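You operate a simulated robot arm through the tools that you are given. There is no shell and no other tool. Be economical: measure what you need, move in short steps, check, and stop when the job is done.

You are at the controls of a simulated two-armed robot. One attempt, no reset.

JOB
Hold the wooden hand clamp on the shelf of the glue bench steady with one hand and flip the hand clamp crank the other way with the other.

Only the result counts: the job must be done as asked and must still hold three seconds after the hand-in. Knocking over, shifting, dropping, spilling or breaking anything else fails it.

ROBOT AND FRAMES
Two 7-joint arms with two-finger parallel grippers on one trunk, on a base that drives. Base frame: it is fixed to the floor where the robot stands at the start and does not move with it; the origin is under the middle of the robot, x ahead of it, y to its left, z up. Units: m, degrees, N and s.
The left shoulder is at the start at [0.045, 0.206, 0.879], the right one opposite. With the tool pointing down near the work surface each hand reaches from about 0.1 to 0.64 m from the robot's upright axis, wherever it stands, measured 20 degrees to its own side. Places, roughly: hand clamp crank [0.6, 0, 0.5]. Payload 3.43 kg a hand.
The TCP of each hand is the grasp point between the finger pads, 0.03 m short of the fingertips. In the tool frame z runs along the fingers and y along their closing line. Largest opening 0.094 m; finger width 0.028, thickness 0.01; the body of the gripper, 0.05 by 0.096 m, starts 0.055 m behind the TCP.
Orientation is told as [roll, pitch, yaw] about the base's x, y, z axes, in that order, counted from this pose: with the fingers straight down and closing along the base's y, the tool's x points along the base's -x, its y along +y and its z along -z.

CONTROLS
- The arms move only by the tool servo_tool. It takes "left_increments", "right_increments" or both (then of equal length, played together; a hand with none holds still); each is a list of rows, each an object of numbers (a shift or turn left out is 0, a gripper value left out holds the last): "x", "y", "z": the shift along the tool's x, y, z in m; "rx", "ry", "rz": the turn, a rotation vector about the tool's x, y, z in degrees; "jaw": the gripper command, from -1 (shut) to 1 (fully open), values between in proportion. In form: [{"x": .., "y": .., "z": .., "rx": .., "ry": .., "rz": .., "jaw": ..}, ...]. A call has 1 to 8 rows; each row shifts and turns the commanded pose from where the row before left it, along the tool's axes as they then stand. Each row takes 0.2 s and may step no farther than 0.05 m and 8.6 degrees from the row before; otherwise, or with a gripper value out of range, the whole call is refused. A pose out of reach is approached as far as the arm can. The call stops where the force on the tool passes 40 N (or 10 N more than at its start, if that is more) or the arm is blocked; 0.2 s more then pass. The fingers move at their own pace (about 0.153 m/s each) and stop on an object; they squeeze with about 38 N. The grip force told is the motor's: it shows also when the fingers shut on nothing. Time passes only in rows, and 0.2 s behind the last, so rows that do not move let the fingers close. It gives the time, the measured TCP pose, the force on the tool (base axes), the opening and the grip force at its end, in the units of the frame above (readings bear some noise), with the torque about the TCP (base axes, N m) and any sound that the robot's microphone picked up, and new pictures: "views" is both (left out), scene, wrist or none (wrist: the cameras of the hands that moved).
- Cameras (640 x 400 px; columns grow to the right, rows downward): "scene" is now at [0.1407, 0.0193, 1.0422]; the picture's right is [-0.06, -1.00, 0.03], its down [-0.60, 0.01, -0.80] and it looks along [0.79, -0.07, -0.60] (base axes); focal length 256 px, centre (320, 200). "left" rides on the left gripper at [0.076, -0.014, -0.103] in its tool frame; the picture's right is [0.18, 0.98, 0.00], its down [-0.75, 0.14, -0.64] and it looks along [-0.63, 0.12, 0.77] (tool axes); focal length 243 px, centre (320, 200). "right" rides on the right gripper at [0.076, 0.014, -0.103] in its tool frame; the picture's right is [-0.18, 0.98, 0.00], its down [-0.75, -0.14, -0.64] and it looks along [-0.63, -0.12, 0.77] (tool axes); focal length 243 px, centre (320, 200). There is no depth. A picture from a camera that has moved, and an enlarged one, comes with that camera's place and axes in the base frame and with its lens.
- move_column(by): slides the trunk up (or, below 0, down) by that many m; the arms and the scene camera ride with it, the base frame stays. It gives what a move gives, with no picture.
- steer(legs): drives the robot by 1 to 6 legs, each [ahead, left, turn to the left] in m, m and degrees, along the robot's own axes; the way and the turn of a leg run together, so that a leg with both is an arc; at most 1.5 m and 180 degrees a leg. The arms and the cameras ride along, it lands a little off, and it stops where it bumps. It gives what a move gives, and a new picture of the scene camera.
- head_to(pan, tilt): turns the head with the scene camera to pan (to the left, within 80 degrees either way) and tilt (down, from -29 to 69), counted from straight ahead of the robot. It gives what a move gives, and a new picture of the scene camera.
- close_up(camera, box): a new picture of the part [left, top, right, bottom] of that camera's present view, enlarged. No time passes.
- job_done(): hands the job in; it is judged then, once.

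Work in short steps. Places have to be worked out from the pictures, the camera data and where the tool is seen: move nearer, look again, correct. Check each grasp and each placing, and mend what went wrong. You have 120 turns and 260 pictures in all, those below and enlarged ones among them. Open the grippers and draw the arms clear of the work before you hand the job in, unless the task says otherwise; then end with one line.

The tools are called after "Emit:" by a JSON object that holds its "method" and its "body". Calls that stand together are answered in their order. servo_tool: Moves the arms, as the interface text tells. Its arguments: {"type":"object","properties":{"left_increments":{"type":"array"},"right_increments":{"type":"array"},"views":{"type":"string","enum":["both","scene","wrist","none"]}},"required":[]} The other tools are called the same way: move_column (by) slides the trunk up or down; steer (legs) drives the base; head_to (pan, tilt) turns the head that bears the scene camera; close_up (camera, box) takes an enlarged picture of a part of a camera's view; job_done () hands the job in.

At the start:

```text
clock: 0.0
left_eef_pos: [0.3692, 0.17, 0.7661]
left_tool_rot: [-1.8, -0.2, 0.4]
left_force: [0.3, -0.6, -0.2]
left_ft_torque: [-0.08, 0.02, -0.02]
left_opening: 0.0941
left_grip_force: 0.1
right_eef_pos: [0.3776, -0.1038, 0.7787]
right_tool_rot: [-1.8, -1.9, 2.3]
right_force: [-0.6, 0.2, 0.3]
right_ft_torque: [-0.02, 0.01, -0.02]
right_opening: 0.0939
right_grip_force: 0.1
trunk travel left (down, up): [-0.1, 0.332]
robot x, y, heading: [0.0013, -0.0002, 0.4]
head pan, tilt: [-4.0, 37.7]
```

scene: 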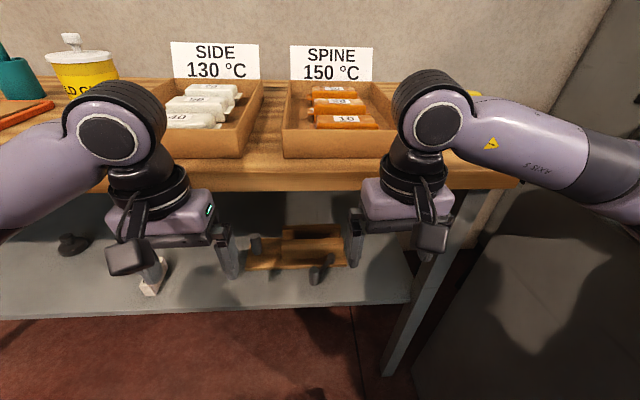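
right: 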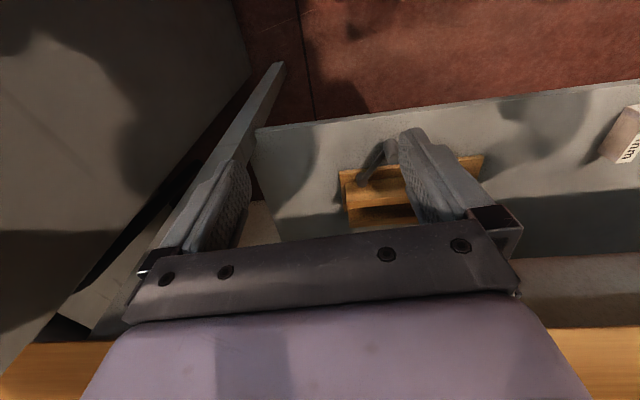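
left: 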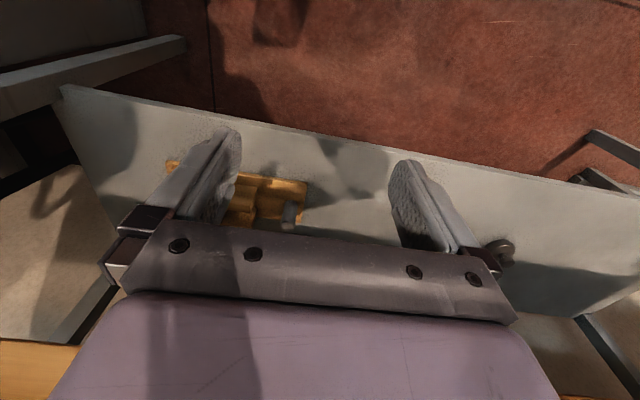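

The clamp sits on the lower shelf under the bench top; I look closer from all cameras.

Emit:
{"method": "close_up", "body": {"camera": "scene", "box": [220, 190, 380, 300]}}

Emit:
{"method": "close_up", "body": {"camera": "right", "box": [320, 110, 520, 240]}}

Emit:
{"method": "close_up", "body": {"camera": "left", "box": [140, 130, 340, 260]}}

```text
3.64 times, centred on (300, 245) of scene
camera zoom: at [0.1407, 0.0193, 1.0422], right [-0.06, -1.0, 0.03], down [-0.6, 0.01, -0.8], along [0.79, -0.07, -0.6], focal length 930 px, centre (393, 36)
```

zoom: 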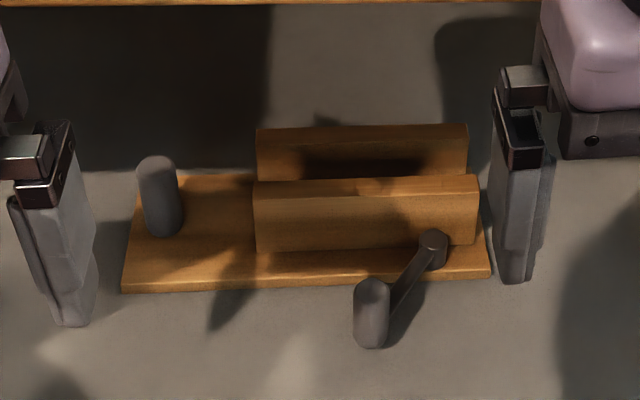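

```text
3.08 times, centred on (420, 175) of right
camera zoom: at [0.2972, -0.0898, 0.8796], right [0.14, 0.99, -0.02], down [0.74, -0.09, 0.67], along [0.66, -0.11, -0.74], focal length 746 px, centre (12, 277)
```

zoom: 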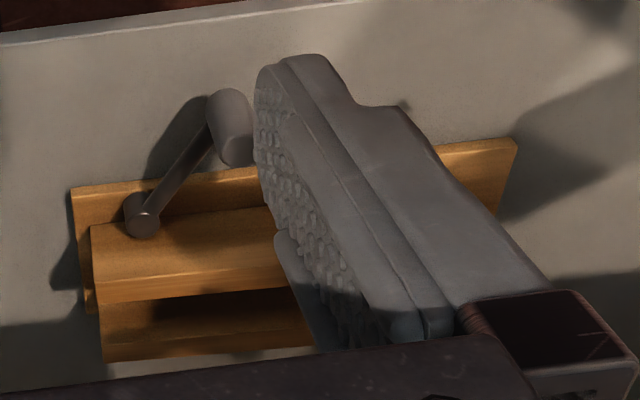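

```text
3.08 times, centred on (240, 195) of left
camera zoom: at [0.2933, 0.1591, 0.8675], right [-0.19, 0.98, -0.03], down [0.75, 0.17, 0.64], along [0.63, 0.1, -0.77], focal length 746 px, centre (566, 215)
```

zoom: 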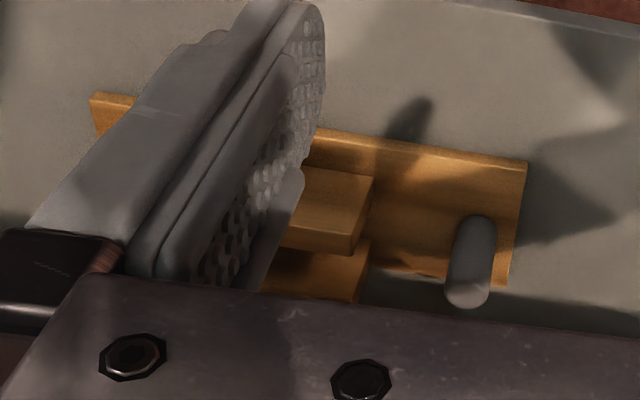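

Triangulated: crank hub ≈(0.597,-0.057,0.50), vertical axis; knob top ≈(0.531,-0.008,0.537); holding post top ≈(0.673,0.154,0.515). Bench top lower edge is about x 0.44, z 0.83, so I lower the trunk and tilt both tools forward to reach under it.

Emit:
{"method": "move_column", "body": {"by": -0.1}}

Emit:
{"method": "servo_tool", "body": {"left_increments": [{"ry": -8.3, "jaw": 1}, {"ry": -8.3}, {"ry": -8.3}, {"ry": -8.3}, {"ry": -8.3}, {"ry": -8.3}], "right_increments": [{"ry": -8.3, "jaw": 1}, {"ry": -8.3}, {"ry": -8.3}, {"ry": -8.3}, {"ry": -8.3}, {"ry": -8.3}], "views": "both"}}

```text
clock: 0.8
left_eef_pos: [0.366, 0.1651, 0.7192]
left_tool_rot: [-1.1, -0.8, 0.4]
left_force: [0.9, -0.6, 0.9]
left_ft_torque: [0.01, 0.01, -0.02]
left_opening: 0.0939
left_grip_force: 0.1
right_eef_pos: [0.3881, -0.0988, 0.8]
right_tool_rot: [-2.1, -14.6, 4.2]
right_force: [-0.6, 0.2, 0.3]
right_ft_torque: [0.0, 0.0, 0.0]
right_opening: 0.0943
right_grip_force: 0.1
trunk travel left (down, up): [-0.05, 0.381]
robot x, y, heading: [-0.0022, 0.0023, 0.4]
head pan, tilt: [-4.0, 37.7]
stopped: the arm was blocked; the commanded pose is now the measured one
```

```text
clock: 2.4
left_eef_pos: [0.3818, 0.1597, 0.7198]
left_tool_rot: [-1.4, -50.1, 2.0]
left_force: [-0.7, 0.6, -0.5]
left_ft_torque: [0.02, 0.02, -0.02]
left_opening: 0.0943
left_grip_force: 0.1
left hand out of reach, approached as far as the arm can: row 6
right_eef_pos: [0.3865, -0.0847, 0.7975]
right_tool_rot: [-4.8, -63.9, 10.3]
right_force: [0.4, -0.1, 1.0]
right_ft_torque: [-0.01, -0.02, 0.02]
right_opening: 0.094
right_grip_force: 0.1
trunk travel left (down, up): [-0.05, 0.381]
robot x, y, heading: [0.0034, 0.0038, 0.6]
head pan, tilt: [-4.0, 37.7]
stopped in row 6 (right hand): the arm was blocked; the commanded pose is now the measured one
camera scene: at [0.1411, 0.011, 0.9929], right [-0.05, -1.0, 0.02], down [-0.61, 0.02, -0.8], along [0.79, -0.05, -0.61], focal length 256 px, centre (320, 200)
camera right: at [0.2606, -0.0847, 0.7754], right [-0.02, 0.99, 0.13], down [-0.23, -0.13, 0.96], along [0.97, -0.01, 0.23], focal length 243 px, centre (320, 200)
camera left: at [0.255, 0.1452, 0.7261], right [-0.13, 0.98, -0.16], down [-0.01, 0.16, 0.99], along [0.99, 0.13, -0.01], focal length 243 px, centre (320, 200)
```

scene: 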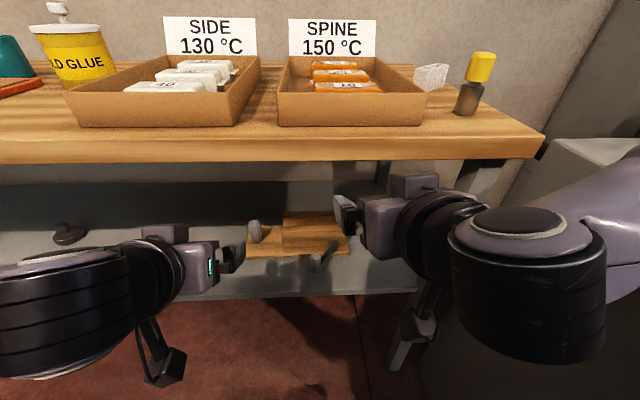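
right: 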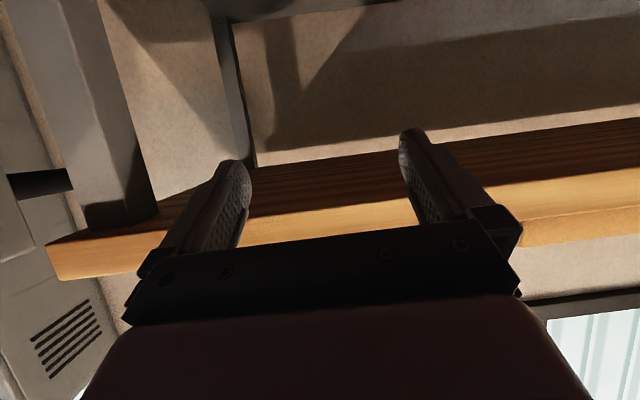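
left: 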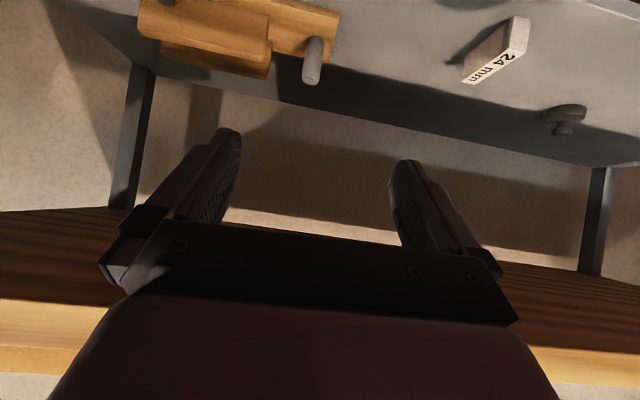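

The right arm touched the bench front while lowering; nothing looks shifted. I back the right hand off and bring it below the bench edge, lessening its tilt and yaw.

Emit:
{"method": "servo_tool", "body": {"right_increments": [{"x": 0.018, "z": -0.036}, {"x": 0.045, "z": 0.022, "ry": 5}, {"x": 0.044, "z": 0.025, "ry": 5}, {"x": 0.042, "z": 0.027, "ry": 5}, {"x": 0.04, "z": 0.03}], "left_increments": [{}, {}, {"x": 0.032, "z": 0.038}, {"x": 0.032, "z": 0.038}, {"x": 0.01, "z": 0.01}], "views": "both"}}

```text
refused: row 3 steps farther than a row can; nothing moved
```

Emit:
{"method": "servo_tool", "body": {"right_increments": [{"x": 0.018, "z": -0.036}, {"x": 0.043, "z": 0.022, "ry": 5}, {"x": 0.042, "z": 0.025, "ry": 5}, {"x": 0.04, "z": 0.027, "ry": 5}, {"x": 0.039, "z": 0.03}], "left_increments": [{}, {}, {"x": 0.032, "z": 0.038}, {"x": 0.032, "z": 0.038}, {"x": 0.01, "z": 0.01}], "views": "both"}}

```text
clock: 3.7
left_eef_pos: [0.3995, 0.1542, 0.6015]
left_tool_rot: [-0.6, -50.2, 1.3]
left_force: [-0.5, -0.2, 0.3]
left_ft_torque: [0.02, 0.01, -0.02]
left_opening: 0.0942
left_grip_force: 0.1
right_eef_pos: [0.4026, -0.0789, 0.6682]
right_tool_rot: [-4.4, -59.6, 8.9]
right_force: [-0.5, 0.2, 0.5]
right_ft_torque: [-0.01, 0.01, 0.0]
right_opening: 0.0938
right_grip_force: 0.1
right hand out of reach, approached as far as the arm can: row 1
trunk travel left (down, up): [-0.05, 0.381]
robot x, y, heading: [0.0013, 0.0017, 0.9]
head pan, tilt: [-4.0, 37.7]
stopped in row 5 (right hand): the arm was blocked; the commanded pose is now the measured one
camera scene: at [0.1401, 0.0039, 0.9904], right [-0.06, -1.0, 0.01], down [-0.6, 0.03, -0.8], along [0.8, -0.05, -0.6], focal length 256 px, centre (320, 200)
camera right: at [0.2744, -0.0765, 0.6558], right [0.0, 0.99, 0.12], down [-0.17, -0.12, 0.98], along [0.99, -0.02, 0.16], focal length 243 px, centre (320, 200)
camera left: at [0.2713, 0.139, 0.6087], right [-0.13, 0.98, -0.15], down [-0.01, 0.15, 0.99], along [0.99, 0.13, -0.01], focal length 243 px, centre (320, 200)
```

scene: 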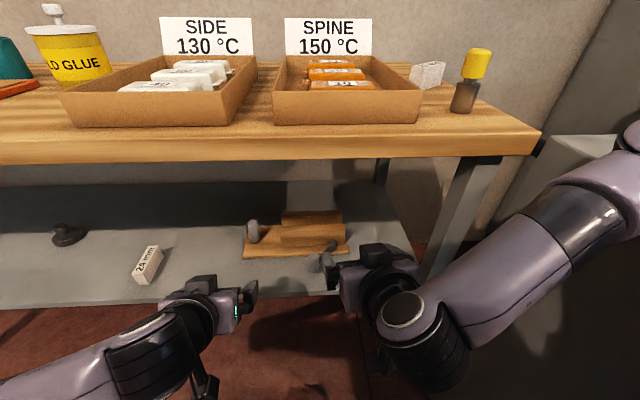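
right: 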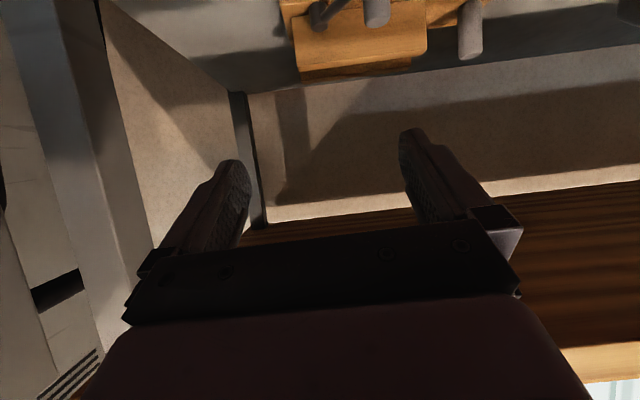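
left: 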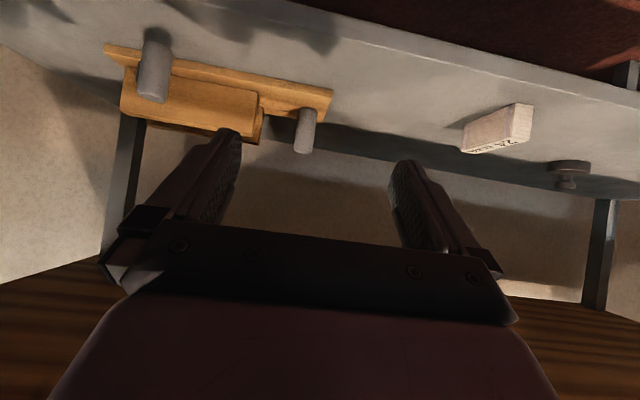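

Now the clamp is unobstructed; I take close-ups to refine the positions.

Emit:
{"method": "close_up", "body": {"camera": "scene", "box": [230, 200, 360, 280]}}

Emit:
{"method": "close_up", "body": {"camera": "left", "box": [90, 10, 350, 170]}}

Emit:
{"method": "close_up", "body": {"camera": "right", "box": [260, 0, 500, 150]}}

```text
4.92 times, centred on (295, 240) of scene
camera zoom: at [0.1401, 0.0039, 0.9904], right [-0.06, -1.0, 0.01], down [-0.6, 0.03, -0.8], along [0.8, -0.05, -0.6], focal length 1260 px, centre (443, 3)
```

zoom: 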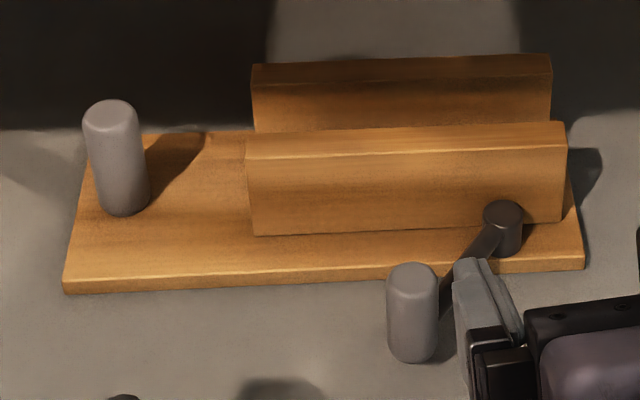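

```text
2.46 times, centred on (220, 90) of left
camera zoom: at [0.2713, 0.139, 0.6087], right [-0.13, 0.98, -0.15], down [-0.01, 0.15, 0.99], along [0.99, 0.13, -0.01], focal length 597 px, centre (566, 471)
```

zoom: 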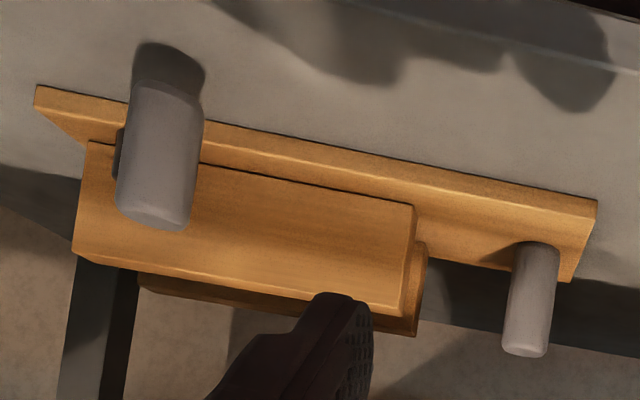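

```text
2.67 times, centred on (380, 75) of right
camera zoom: at [0.2744, -0.0765, 0.6558], right [0.0, 0.99, 0.12], down [-0.17, -0.12, 0.98], along [0.99, -0.02, 0.16], focal length 647 px, centre (160, 533)
```

zoom: 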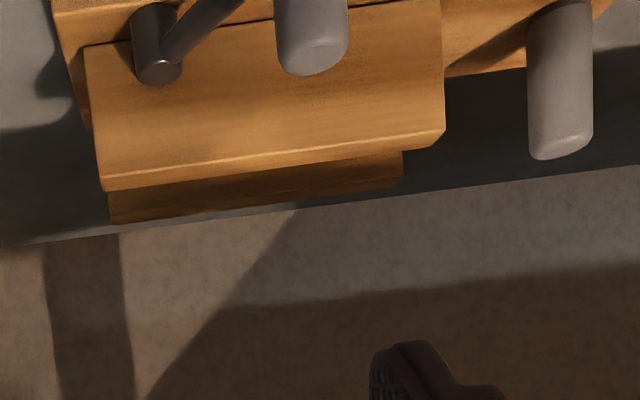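

Left hand approaches the post: first to about (0.60, 0.156, 0.53).

Emit:
{"method": "servo_tool", "body": {"left_increments": [{"x": -0.015, "z": 0.04}, {"x": -0.015, "z": 0.04}, {"x": -0.015, "z": 0.04}, {"x": -0.015, "z": 0.04}, {"x": -0.015, "z": 0.038}], "views": "both"}}

```text
clock: 4.9
left_eef_pos: [0.6, 0.1558, 0.536]
left_tool_rot: [-0.7, -50.2, 1.1]
left_force: [0.7, 0.7, -0.4]
left_ft_torque: [-0.03, 0.02, -0.02]
left_opening: 0.0942
left_grip_force: 0.0
right_eef_pos: [0.4022, -0.0785, 0.6686]
right_tool_rot: [-4.5, -59.2, 8.9]
right_force: [-0.7, 0.0, -0.3]
right_ft_torque: [-0.01, 0.0, -0.03]
right_opening: 0.094
right_grip_force: 0.0
trunk travel left (down, up): [-0.05, 0.381]
robot x, y, heading: [-0.0012, 0.0011, 0.5]
head pan, tilt: [-4.0, 37.7]
camera scene: at [0.1404, 0.004, 0.9926], right [-0.06, -1.0, 0.01], down [-0.6, 0.03, -0.8], along [0.8, -0.05, -0.6], focal length 256 px, centre (320, 200)
camera left: at [0.4717, 0.141, 0.543], right [-0.13, 0.98, -0.15], down [-0.01, 0.15, 0.99], along [0.99, 0.13, -0.01], focal length 243 px, centre (320, 200)
```

scene: 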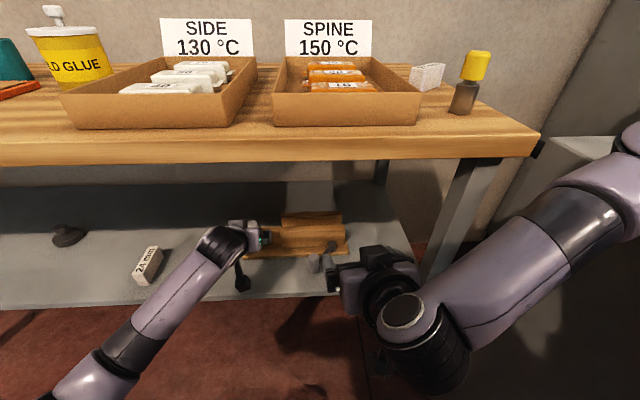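
left: 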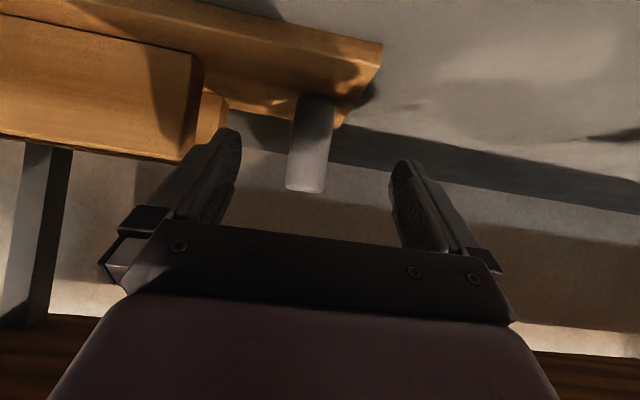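

The post is centred between the fingers. Advance to (0.676, 0.156, 0.492) and close.

Emit:
{"method": "servo_tool", "body": {"left_increments": [{"x": -0.005, "z": 0.029}, {"x": -0.005, "z": 0.029}, {"x": -0.005, "z": 0.028}, {}], "views": "wrist"}}

```text
clock: 5.9
left_eef_pos: [0.6771, 0.1535, 0.5009]
left_tool_rot: [-1.4, -51.2, 1.5]
left_force: [-9.3, 0.0, 30.2]
left_ft_torque: [-1.49, -0.16, -0.57]
left_opening: 0.0938
left_grip_force: 0.1
right_eef_pos: [0.4017, -0.0798, 0.6686]
right_tool_rot: [-4.3, -59.2, 9.0]
right_force: [0.5, -0.5, 0.5]
right_ft_torque: [-0.01, -0.03, -0.04]
right_opening: 0.0941
right_grip_force: 0.0
trunk travel left (down, up): [-0.05, 0.381]
robot x, y, heading: [-0.0011, 0.0011, 0.9]
head pan, tilt: [-4.0, 37.7]
camera left: at [0.5497, 0.1401, 0.5048], right [-0.13, 0.98, -0.16], down [-0.03, 0.16, 0.99], along [0.99, 0.13, 0.01], focal length 243 px, centre (320, 200)
```

left: 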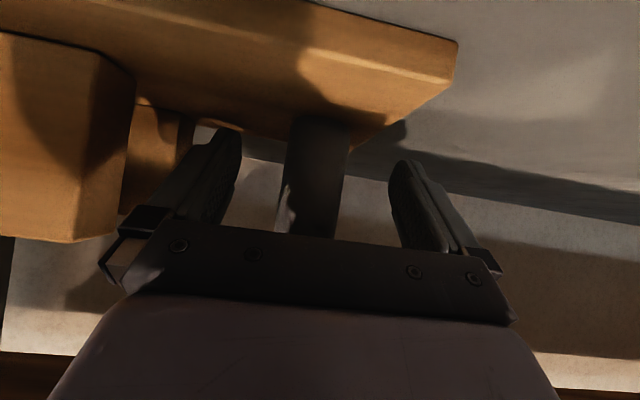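

A finger tip touches the plate (≈30 N up). I raise the hand about 2 cm to unload before closing.

Emit:
{"method": "servo_tool", "body": {"left_increments": [{"x": -0.008, "z": -0.0065}, {"x": -0.007, "z": -0.0055}, {}], "views": "both"}}

Emit:
{"method": "close_up", "body": {"camera": "scene", "box": [220, 200, 380, 300]}}

```text
clock: 6.7
left_eef_pos: [0.6739, 0.1587, 0.51]
left_tool_rot: [-0.4, -50.0, 1.2]
left_force: [0.5, -0.4, -0.2]
left_ft_torque: [0.01, 0.02, 0.0]
left_opening: 0.094
left_grip_force: 0.1
right_eef_pos: [0.4009, -0.0789, 0.6672]
right_tool_rot: [-4.6, -59.2, 9.0]
right_force: [-0.6, 0.1, 0.2]
right_ft_torque: [0.01, -0.02, -0.02]
right_opening: 0.0938
right_grip_force: 0.0
trunk travel left (down, up): [-0.05, 0.381]
robot x, y, heading: [0.0031, -0.0001, 1.0]
head pan, tilt: [-4.0, 37.7]
camera scene: at [0.1408, 0.0038, 0.9925], right [-0.06, -1.0, 0.01], down [-0.6, 0.03, -0.8], along [0.79, -0.05, -0.6], focal length 256 px, centre (320, 200)
camera left: at [0.5469, 0.1433, 0.5166], right [-0.13, 0.98, -0.15], down [-0.01, 0.15, 0.99], along [0.99, 0.13, -0.01], focal length 243 px, centre (320, 200)
```

scene: 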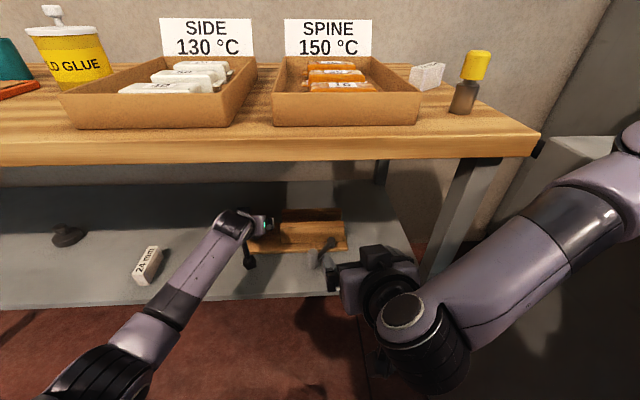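
left: 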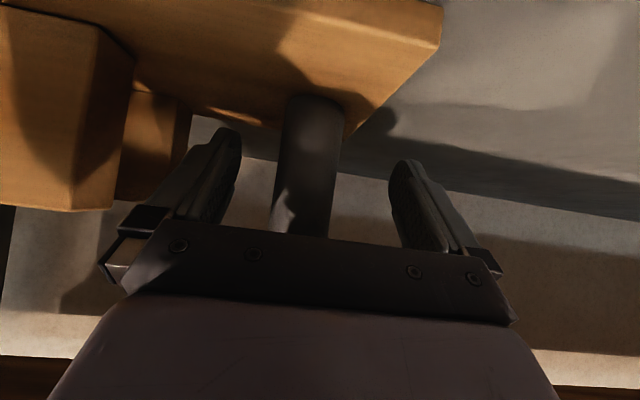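

```text
4.00 times, centred on (300, 250) of scene
camera zoom: at [0.1408, 0.0038, 0.9925], right [-0.06, -1.0, 0.01], down [-0.6, 0.03, -0.8], along [0.79, -0.05, -0.6], focal length 1023 px, centre (400, 0)
```

zoom: 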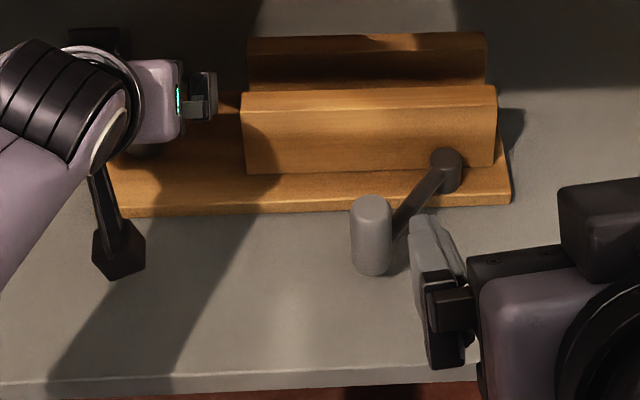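

Unloaded, post centred between pads. Close the left gripper.

Emit:
{"method": "servo_tool", "body": {"left_increments": [{"jaw": -1}, {"jaw": -1}, {"jaw": -1}, {"jaw": -1}], "views": "wrist"}}

```text
clock: 7.7
left_eef_pos: [0.674, 0.1578, 0.5119]
left_tool_rot: [-0.6, -50.1, 1.3]
left_force: [-0.8, -0.4, -0.7]
left_ft_torque: [0.59, -0.07, -0.05]
left_opening: 0.0333
left_grip_force: 38.1
right_eef_pos: [0.4021, -0.0785, 0.6676]
right_tool_rot: [-4.6, -59.2, 9.0]
right_force: [0.3, -0.3, -0.9]
right_ft_torque: [0.0, -0.02, -0.01]
right_opening: 0.0939
right_grip_force: 0.1
trunk travel left (down, up): [-0.05, 0.381]
robot x, y, heading: [0.0008, 0.0013, 0.6]
head pan, tilt: [-4.0, 37.7]
camera left: at [0.5474, 0.1428, 0.5175], right [-0.13, 0.98, -0.15], down [-0.01, 0.15, 0.99], along [0.99, 0.13, -0.01], focal length 243 px, centre (320, 200)
```

left: 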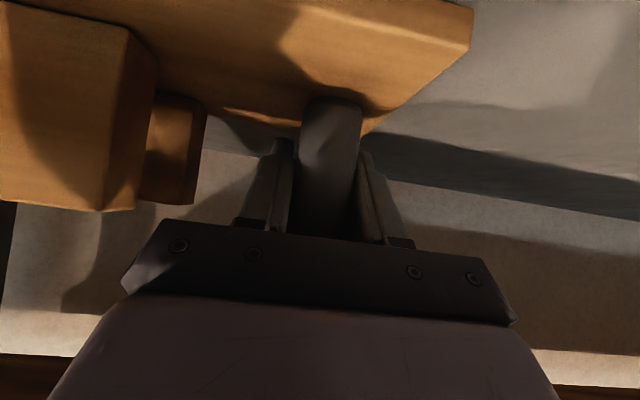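

Gripped (0.033 m). Check how far the clamp shifted while the fingers closed.

Emit:
{"method": "close_up", "body": {"camera": "scene", "box": [220, 200, 380, 300]}}

```text
4.00 times, centred on (300, 250) of scene
camera zoom: at [0.141, 0.0037, 0.9926], right [-0.06, -1.0, 0.01], down [-0.6, 0.03, -0.8], along [0.79, -0.05, -0.6], focal length 1023 px, centre (400, 0)
```

zoom: 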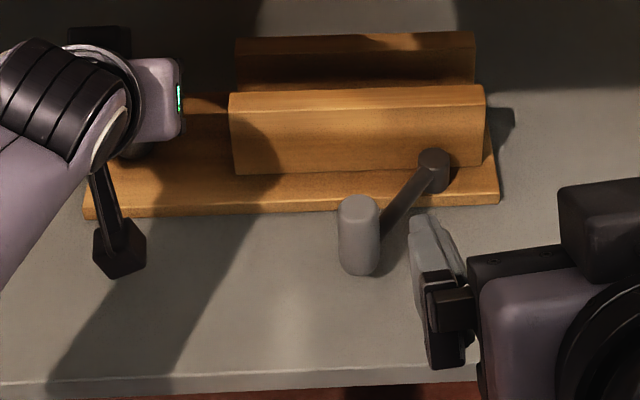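

It moved ~8 mm to the left; I slide it gently back while gripped.

Emit:
{"method": "servo_tool", "body": {"left_increments": [{"y": -0.004, "jaw": -1}, {"y": -0.004}, {}], "views": "none"}}

Emit:
{"method": "close_up", "body": {"camera": "scene", "box": [220, 200, 380, 300]}}

```text
clock: 8.5
left_eef_pos: [0.6764, 0.1501, 0.5098]
left_tool_rot: [-0.6, -50.1, 1.3]
left_force: [-1.6, 1.0, 0.0]
left_ft_torque: [0.6, -0.06, -0.04]
left_opening: 0.0329
left_grip_force: 38.4
right_eef_pos: [0.4028, -0.0799, 0.6681]
right_tool_rot: [-4.5, -59.2, 9.0]
right_force: [-0.7, -0.7, -0.4]
right_ft_torque: [0.01, 0.02, -0.02]
right_opening: 0.0941
right_grip_force: 0.0
trunk travel left (down, up): [-0.05, 0.381]
robot x, y, heading: [0.0014, -0.0001, 0.7]
head pan, tilt: [-4.0, 37.7]
```

```text
4.00 times, centred on (300, 250) of scene
camera zoom: at [0.1411, 0.0038, 0.9926], right [-0.06, -1.0, 0.01], down [-0.6, 0.03, -0.8], along [0.79, -0.05, -0.6], focal length 1023 px, centre (400, 0)
```

zoom: 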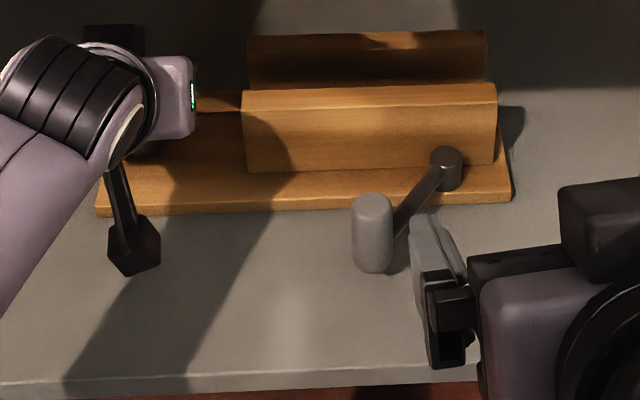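

Clamp is back at its original spot. Now the right hand goes to a pre-position in front of the knob, ~(0.47,-0.015,0.57).

Emit:
{"method": "servo_tool", "body": {"right_increments": [{"x": 0.011, "y": 0.015, "z": 0.028, "jaw": 1}, {"x": 0.011, "y": 0.015, "z": 0.028}, {"x": 0.011, "y": 0.015, "z": 0.028}, {"x": 0.011, "y": 0.015, "z": 0.028}, {}], "views": "both"}}

```text
clock: 9.7
left_eef_pos: [0.678, 0.146, 0.5103]
left_tool_rot: [0.0, -50.2, 0.7]
left_force: [6.7, -1.0, 9.9]
left_ft_torque: [-0.01, -0.91, 0.14]
left_opening: 0.033
left_grip_force: 38.2
right_eef_pos: [0.4683, -0.0234, 0.5617]
right_tool_rot: [-3.1, -58.3, 7.5]
right_force: [-0.2, 0.3, 0.1]
right_ft_torque: [-0.01, -0.01, 0.01]
right_opening: 0.0938
right_grip_force: 0.1
trunk travel left (down, up): [-0.05, 0.381]
robot x, y, heading: [0.0006, 0.003, 0.9]
head pan, tilt: [-4.0, 37.7]
camera scene: at [0.1454, -0.0029, 0.9912], right [-0.06, -1.0, 0.0], down [-0.61, 0.03, -0.79], along [0.79, -0.04, -0.61], focal length 256 px, centre (320, 200)
camera right: at [0.3399, -0.0207, 0.5516], right [0.01, 0.99, 0.13], down [-0.14, -0.13, 0.98], along [0.99, -0.03, 0.14], focal length 243 px, centre (320, 200)
```

scene: 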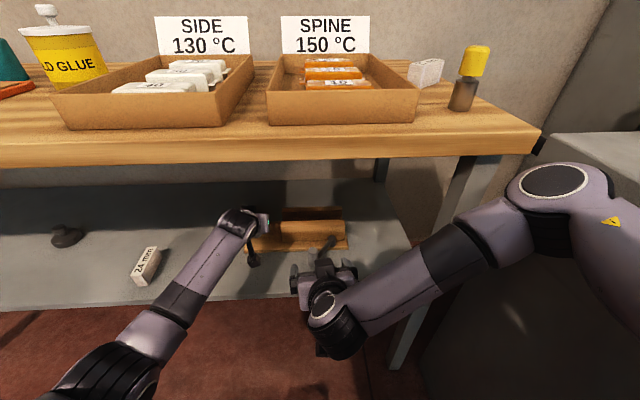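
right: 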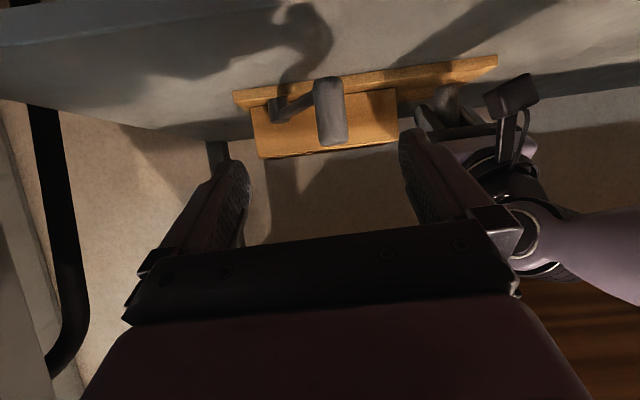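

Knob centre from this view ≈(0.535,-0.009), aligned between the fingers. Advance over it at z≈0.53.

Emit:
{"method": "servo_tool", "body": {"right_increments": [{"x": -0.003, "y": 0.003, "z": 0.026}, {"x": -0.003, "y": 0.003, "z": 0.026}, {"x": -0.004, "y": 0.003, "z": 0.025}, {}], "views": "both"}}

```text
clock: 10.7
left_eef_pos: [0.6775, 0.1459, 0.5101]
left_tool_rot: [0.0, -50.0, 0.7]
left_force: [6.1, -4.4, 14.3]
left_ft_torque: [-0.01, -0.06, 0.05]
left_opening: 0.0329
left_grip_force: 38.0
right_eef_pos: [0.5407, -0.008, 0.529]
right_tool_rot: [-3.1, -58.3, 7.6]
right_force: [0.2, -0.6, 0.7]
right_ft_torque: [0.03, 0.01, -0.02]
right_opening: 0.0941
right_grip_force: 0.0
trunk travel left (down, up): [-0.05, 0.381]
robot x, y, heading: [0.0007, 0.004, 0.7]
head pan, tilt: [-4.0, 37.7]
camera scene: at [0.1451, -0.0031, 0.9916], right [-0.06, -1.0, 0.0], down [-0.61, 0.03, -0.79], along [0.79, -0.04, -0.61], focal length 256 px, centre (320, 200)
camera right: at [0.4114, -0.0047, 0.519], right [0.01, 0.99, 0.13], down [-0.14, -0.13, 0.98], along [0.99, -0.03, 0.14], focal length 243 px, centre (320, 200)
```

scene: 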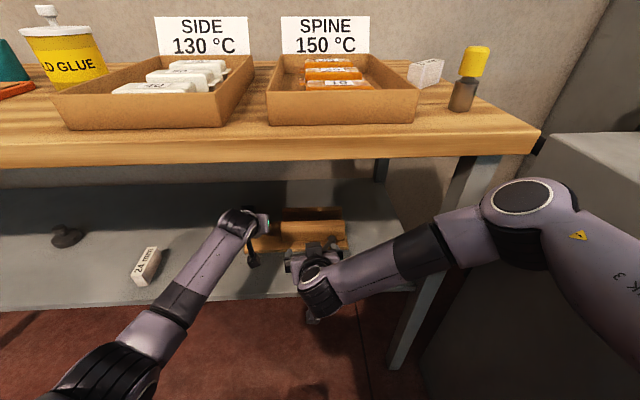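
right: 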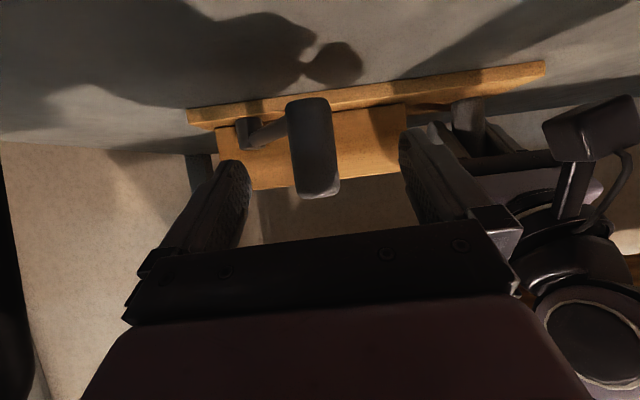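

Knob is between the fingers. I close to a loose cage (~0.031 m) around it.

Emit:
{"method": "servo_tool", "body": {"right_increments": [{"jaw": -0.34}, {"jaw": -0.34}, {"jaw": -0.34}], "views": "wrist"}}

```text
clock: 11.5
left_eef_pos: [0.6774, 0.1456, 0.5103]
left_tool_rot: [0.0, -50.1, 0.7]
left_force: [6.5, -6.5, 13.4]
left_ft_torque: [0.02, 0.16, 0.09]
left_opening: 0.0332
left_grip_force: 37.7
right_eef_pos: [0.5395, -0.0075, 0.5281]
right_tool_rot: [-3.2, -58.3, 7.5]
right_force: [-0.3, 0.4, 0.3]
right_ft_torque: [0.01, 0.03, 0.02]
right_opening: 0.0309
right_grip_force: 0.0
trunk travel left (down, up): [-0.05, 0.381]
robot x, y, heading: [-0.0026, 0.0045, 0.7]
head pan, tilt: [-4.0, 37.7]
camera right: at [0.4113, -0.0048, 0.5193], right [0.01, 0.99, 0.13], down [-0.14, -0.13, 0.98], along [0.99, -0.03, 0.14], focal length 243 px, centre (320, 200)
```

right: 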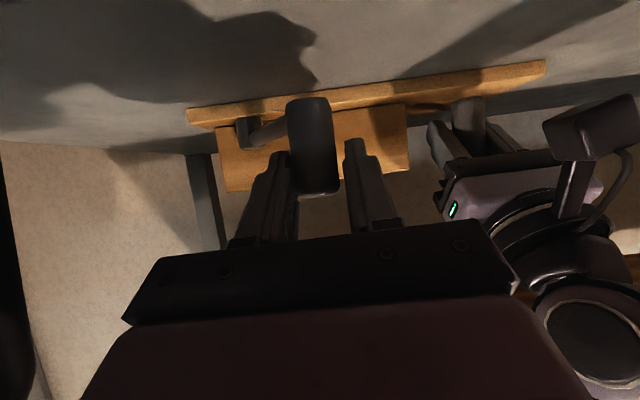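

Caged. Push the knob along its arc toward -y (hub at ≈(0.600,-0.060), radius ≈0.081), first ~30°.

Emit:
{"method": "servo_tool", "body": {"right_increments": [{"x": 0.0035, "y": -0.0085, "z": -0.0052}, {"x": 0.0035, "y": -0.0085, "z": -0.0052}, {"x": 0.0023, "y": -0.0098, "z": -0.0032}, {"x": 0.0023, "y": -0.0098, "z": -0.0032}, {}], "views": "both"}}

Emit:
{"method": "close_up", "body": {"camera": "scene", "box": [220, 200, 380, 300]}}

```text
clock: 12.7
left_eef_pos: [0.6773, 0.1454, 0.5098]
left_tool_rot: [0.2, -50.0, 0.7]
left_force: [3.2, -7.0, 13.2]
left_ft_torque: [-0.08, 0.11, 0.13]
left_opening: 0.0331
left_grip_force: 38.4
right_eef_pos: [0.5232, -0.0453, 0.5308]
right_tool_rot: [-3.1, -58.2, 7.4]
right_force: [-0.4, 1.8, 0.0]
right_ft_torque: [0.04, 0.01, 0.03]
right_opening: 0.0321
right_grip_force: 0.7
trunk travel left (down, up): [-0.05, 0.381]
robot x, y, heading: [-0.0052, 0.0037, 0.8]
head pan, tilt: [-4.0, 37.7]
camera scene: at [0.145, -0.0031, 0.9916], right [-0.06, -1.0, 0.0], down [-0.61, 0.03, -0.79], along [0.79, -0.04, -0.61], focal length 256 px, centre (320, 200)
camera right: at [0.3941, -0.0427, 0.521], right [0.01, 0.99, 0.13], down [-0.14, -0.13, 0.98], along [0.99, -0.03, 0.14], focal length 243 px, centre (320, 200)
```

scene: 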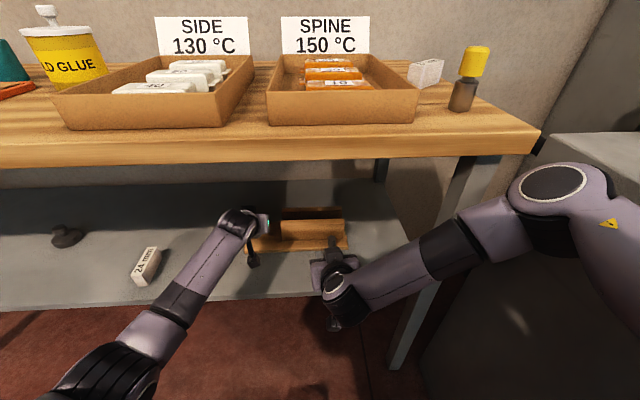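
right: 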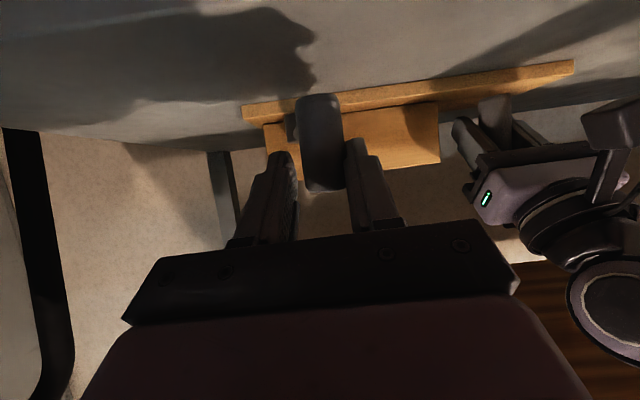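

```text
4.00 times, centred on (300, 250) of scene
camera zoom: at [0.145, -0.0031, 0.9916], right [-0.06, -1.0, 0.0], down [-0.61, 0.03, -0.79], along [0.79, -0.04, -0.61], focal length 1023 px, centre (400, 0)
```

zoom: 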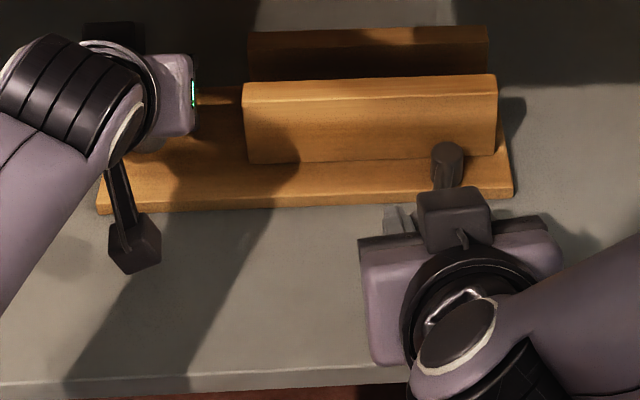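

The crank turns freely (≈2 N) and the clamp stays put. Continue to ≈216°.

Emit:
{"method": "servo_tool", "body": {"right_increments": [{"x": 0.0008, "y": -0.0105, "z": -0.0008}, {"x": 0.0009, "y": -0.0106, "z": -0.0008}, {"x": -0.0006, "y": -0.0104, "z": 0.0015}, {"x": -0.0006, "y": -0.0104, "z": 0.0016}, {"x": -0.0019, "y": -0.0097, "z": 0.0037}, {"x": -0.002, "y": -0.0097, "z": 0.0037}, {}], "views": "both"}}

Emit:
{"method": "close_up", "body": {"camera": "scene", "box": [220, 200, 380, 300]}}

```text
clock: 14.3
left_eef_pos: [0.6769, 0.1462, 0.51]
left_tool_rot: [0.1, -50.0, 0.6]
left_force: [2.3, -6.0, 14.6]
left_ft_torque: [-0.09, 0.08, 0.1]
left_opening: 0.0331
left_grip_force: 38.4
right_eef_pos: [0.5372, -0.107, 0.5318]
right_tool_rot: [-3.4, -58.3, 7.6]
right_force: [-0.7, 0.0, -0.6]
right_ft_torque: [0.01, 0.04, 0.03]
right_opening: 0.0316
right_grip_force: 0.2
trunk travel left (down, up): [-0.05, 0.381]
robot x, y, heading: [0.004, 0.0009, 0.8]
head pan, tilt: [-4.0, 37.7]
camera scene: at [0.145, -0.0031, 0.9916], right [-0.06, -1.0, 0.0], down [-0.61, 0.03, -0.79], along [0.79, -0.04, -0.61], focal length 256 px, centre (320, 200)
camera right: at [0.409, -0.1025, 0.522], right [0.02, 0.99, 0.13], down [-0.14, -0.12, 0.98], along [0.99, -0.03, 0.14], focal length 243 px, centre (320, 200)
```

scene: 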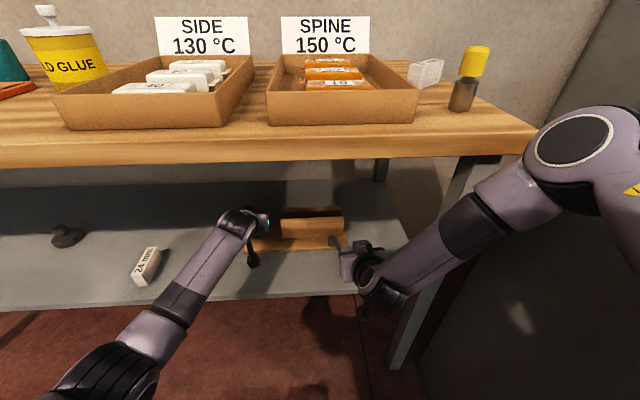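
right: 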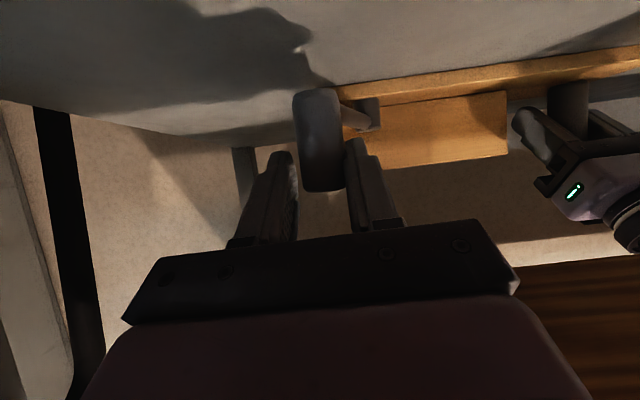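

```text
4.00 times, centred on (300, 250) of scene
camera zoom: at [0.145, -0.0031, 0.9916], right [-0.06, -1.0, 0.0], down [-0.61, 0.03, -0.79], along [0.79, -0.04, -0.61], focal length 1023 px, centre (400, 0)
```

zoom: 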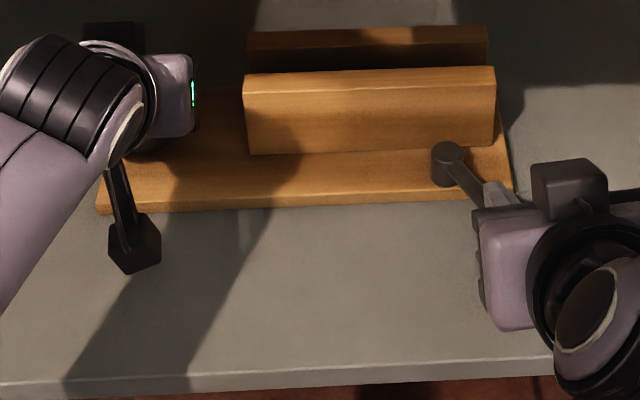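

Turning the crank visibly drives the front jaw back toward the rear one. I grip the knob and carry on the arc to ≈246°.

Emit:
{"method": "servo_tool", "body": {"right_increments": [{"jaw": -1}, {"jaw": -1}, {"x": -0.0033, "y": -0.0082, "z": 0.0057}, {"x": -0.0033, "y": -0.0083, "z": 0.0057}, {"x": -0.0043, "y": -0.0062, "z": 0.0073}, {"x": -0.0044, "y": -0.0063, "z": 0.0074}, {}], "views": "both"}}

Emit:
{"method": "close_up", "body": {"camera": "scene", "box": [220, 200, 380, 300]}}

```text
clock: 15.9
left_eef_pos: [0.6778, 0.1462, 0.5099]
left_tool_rot: [0.0, -49.9, 0.8]
left_force: [1.9, -6.4, 13.8]
left_ft_torque: [-1.36, -0.14, -0.08]
left_opening: 0.0332
left_grip_force: 37.7
right_eef_pos: [0.573, -0.123, 0.537]
right_tool_rot: [-3.5, -57.8, 7.5]
right_force: [-1.4, 0.2, -7.8]
right_ft_torque: [0.36, 0.35, 0.08]
right_opening: 0.0241
right_grip_force: 38.2
right hand out of reach, approached as far as the arm can: row 3, 4
trunk travel left (down, up): [-0.05, 0.381]
robot x, y, heading: [-0.0017, 0.0023, 0.9]
head pan, tilt: [-4.0, 37.7]
camera scene: at [0.1454, -0.0031, 0.9915], right [-0.06, -1.0, 0.0], down [-0.61, 0.03, -0.79], along [0.79, -0.04, -0.61], focal length 256 px, centre (320, 200)
camera right: at [0.4437, -0.1193, 0.528], right [0.02, 0.99, 0.12], down [-0.13, -0.12, 0.98], along [0.99, -0.04, 0.13], focal length 243 px, centre (320, 200)
```

scene: 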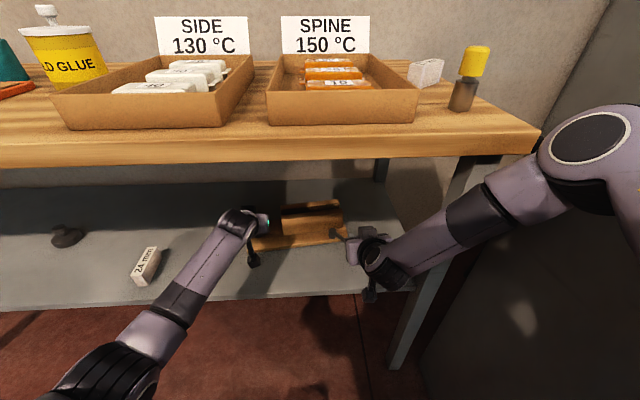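
right: 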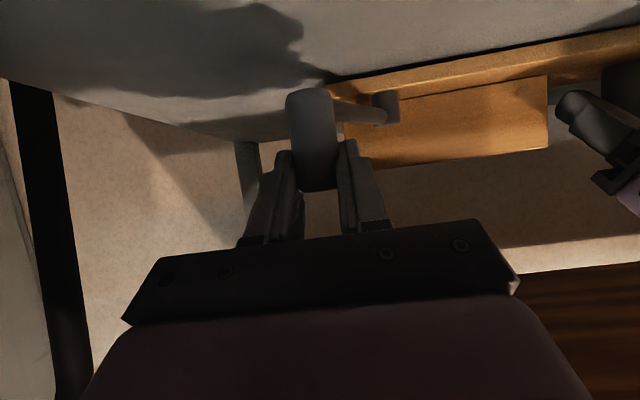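

```text
4.00 times, centred on (300, 250) of scene
camera zoom: at [0.1454, -0.0031, 0.9915], right [-0.06, -1.0, 0.0], down [-0.61, 0.03, -0.79], along [0.79, -0.04, -0.61], focal length 1023 px, centre (400, 0)
```

zoom: 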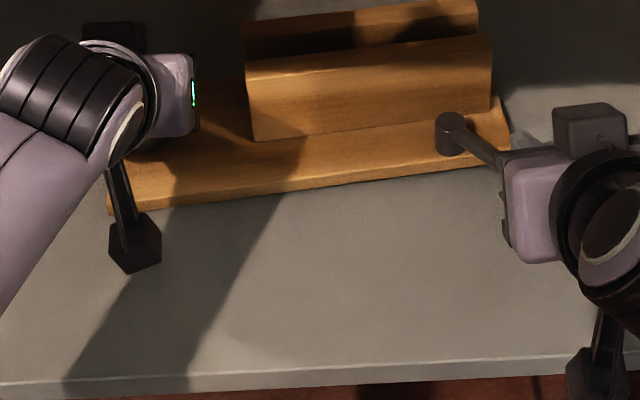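

Jaw closing is now accompanied by the whole clamp yawing ~8°, so the crank is at a stop or my firm grip locks it. I reverse that last motion to restore the clamp.

Emit:
{"method": "servo_tool", "body": {"right_increments": [{"x": 0.0055, "y": 0.0048, "z": -0.0068}, {"x": 0.0055, "y": 0.0048, "z": -0.0068}, {"x": 0.0055, "y": 0.0047, "z": -0.0067}, {"x": 0.0055, "y": 0.0047, "z": -0.0067}, {}], "views": "none"}}

Emit:
{"method": "close_up", "body": {"camera": "scene", "box": [220, 200, 380, 300]}}

```text
clock: 17.1
left_eef_pos: [0.678, 0.1483, 0.5078]
left_tool_rot: [0.5, -50.0, 0.5]
left_force: [-2.6, 12.7, 15.2]
left_ft_torque: [-0.19, 0.21, -0.14]
left_opening: 0.0328
left_grip_force: 38.1
right_eef_pos: [0.5323, -0.1034, 0.5335]
right_tool_rot: [-3.3, -58.2, 7.5]
right_force: [0.1, -5.2, -3.0]
right_ft_torque: [0.77, -0.46, -0.39]
right_opening: 0.0245
right_grip_force: 38.1
right hand out of reach, approached as far as the arm can: row 1
trunk travel left (down, up): [-0.05, 0.381]
robot x, y, heading: [0.0011, 0.0009, 0.7]
head pan, tilt: [-4.0, 37.7]
```

```text
4.00 times, centred on (300, 250) of scene
camera zoom: at [0.145, -0.0028, 0.9916], right [-0.06, -1.0, 0.0], down [-0.61, 0.03, -0.79], along [0.79, -0.04, -0.61], focal length 1023 px, centre (400, 0)
```

zoom: 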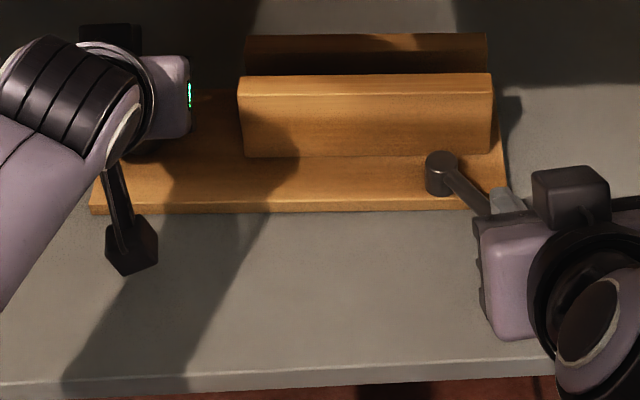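

Clamp restored to within a few mm. Loosen the right hand to the cage and see.

Emit:
{"method": "servo_tool", "body": {"right_increments": [{"jaw": -0.3}, {"jaw": -0.3}, {}], "views": "wrist"}}

Emit:
{"method": "close_up", "body": {"camera": "scene", "box": [220, 200, 380, 300]}}

```text
clock: 17.9
left_eef_pos: [0.6778, 0.1474, 0.5098]
left_tool_rot: [0.1, -49.9, 0.6]
left_force: [1.4, 4.1, 9.9]
left_ft_torque: [0.12, -0.15, -0.06]
left_opening: 0.0331
left_grip_force: 37.9
right_eef_pos: [0.532, -0.1057, 0.5335]
right_tool_rot: [-3.3, -58.1, 7.7]
right_force: [0.3, 0.5, 0.3]
right_ft_torque: [-0.01, 0.02, 0.01]
right_opening: 0.0327
right_grip_force: 0.0
trunk travel left (down, up): [-0.05, 0.381]
robot x, y, heading: [0.0008, 0.0023, 0.9]
head pan, tilt: [-4.0, 37.7]
camera right: at [0.403, -0.1018, 0.5233], right [0.01, 0.99, 0.13], down [-0.14, -0.12, 0.98], along [0.99, -0.03, 0.14], focal length 243 px, centre (320, 200)
```

right: 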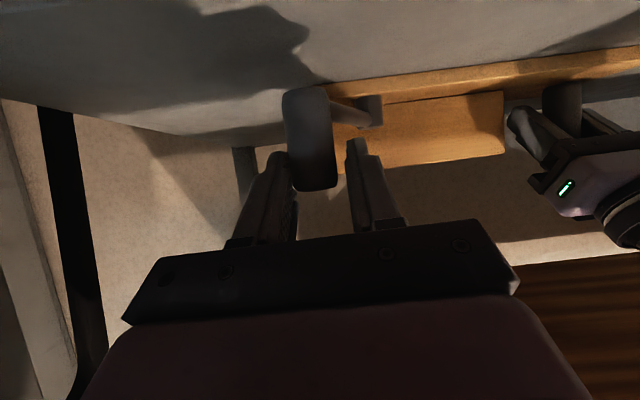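

```text
4.00 times, centred on (300, 250) of scene
camera zoom: at [0.1452, -0.0028, 0.9916], right [-0.06, -1.0, 0.0], down [-0.61, 0.03, -0.79], along [0.79, -0.04, -0.61], focal length 1023 px, centre (400, 0)
```

zoom: 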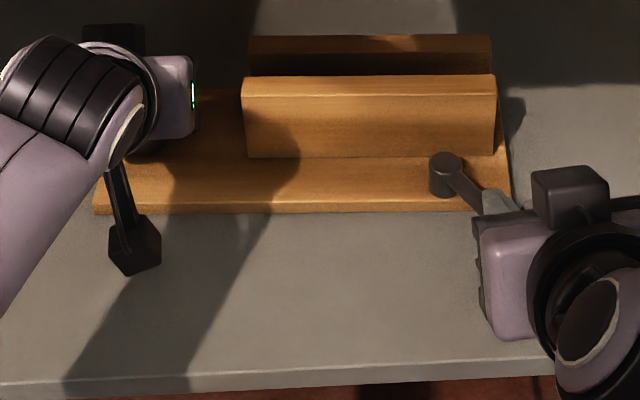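

Clamp is in place again; crank arm at ≈214°. Test a small tangential push with the loose cage to see whether it turns further or is at its stop.

Emit:
{"method": "servo_tool", "body": {"right_increments": [{"x": -0.0024, "y": -0.006, "z": 0.0043}, {"x": -0.0023, "y": -0.006, "z": 0.0042}, {"x": -0.001, "y": -0.003, "z": 0.002}, {}], "views": "wrist"}}

Emit:
{"method": "close_up", "body": {"camera": "scene", "box": [220, 200, 380, 300]}}

```text
clock: 18.9
left_eef_pos: [0.6781, 0.1461, 0.5076]
left_tool_rot: [0.0, -49.8, 0.7]
left_force: [1.7, -4.3, 8.9]
left_ft_torque: [-0.01, 0.2, 0.35]
left_opening: 0.0327
left_grip_force: 38.3
right_eef_pos: [0.5442, -0.1128, 0.5374]
right_tool_rot: [-3.3, -57.9, 7.6]
right_force: [-0.5, 6.2, -1.1]
right_ft_torque: [0.01, 0.09, -0.02]
right_opening: 0.0359
right_grip_force: 2.9
right hand out of reach, approached as far as the arm can: row 2
trunk travel left (down, up): [-0.05, 0.381]
robot x, y, heading: [0.0034, 0.0019, 0.7]
head pan, tilt: [-4.0, 37.7]
camera right: at [0.417, -0.1101, 0.5279], right [0.02, 0.99, 0.12], down [-0.14, -0.12, 0.98], along [0.99, -0.03, 0.13], focal length 243 px, centre (320, 200)
```

right: 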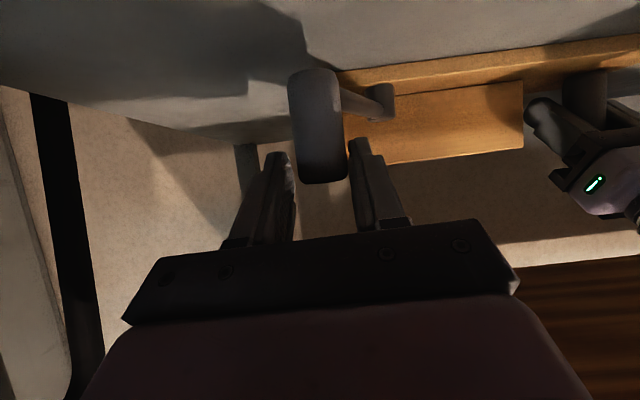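

```text
4.00 times, centred on (300, 250) of scene
camera zoom: at [0.1454, -0.0029, 0.9915], right [-0.06, -1.0, 0.0], down [-0.61, 0.03, -0.79], along [0.79, -0.04, -0.61], focal length 1023 px, centre (400, 0)
```

zoom: 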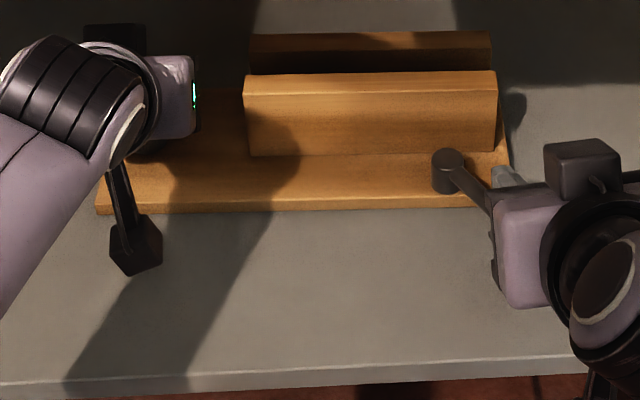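

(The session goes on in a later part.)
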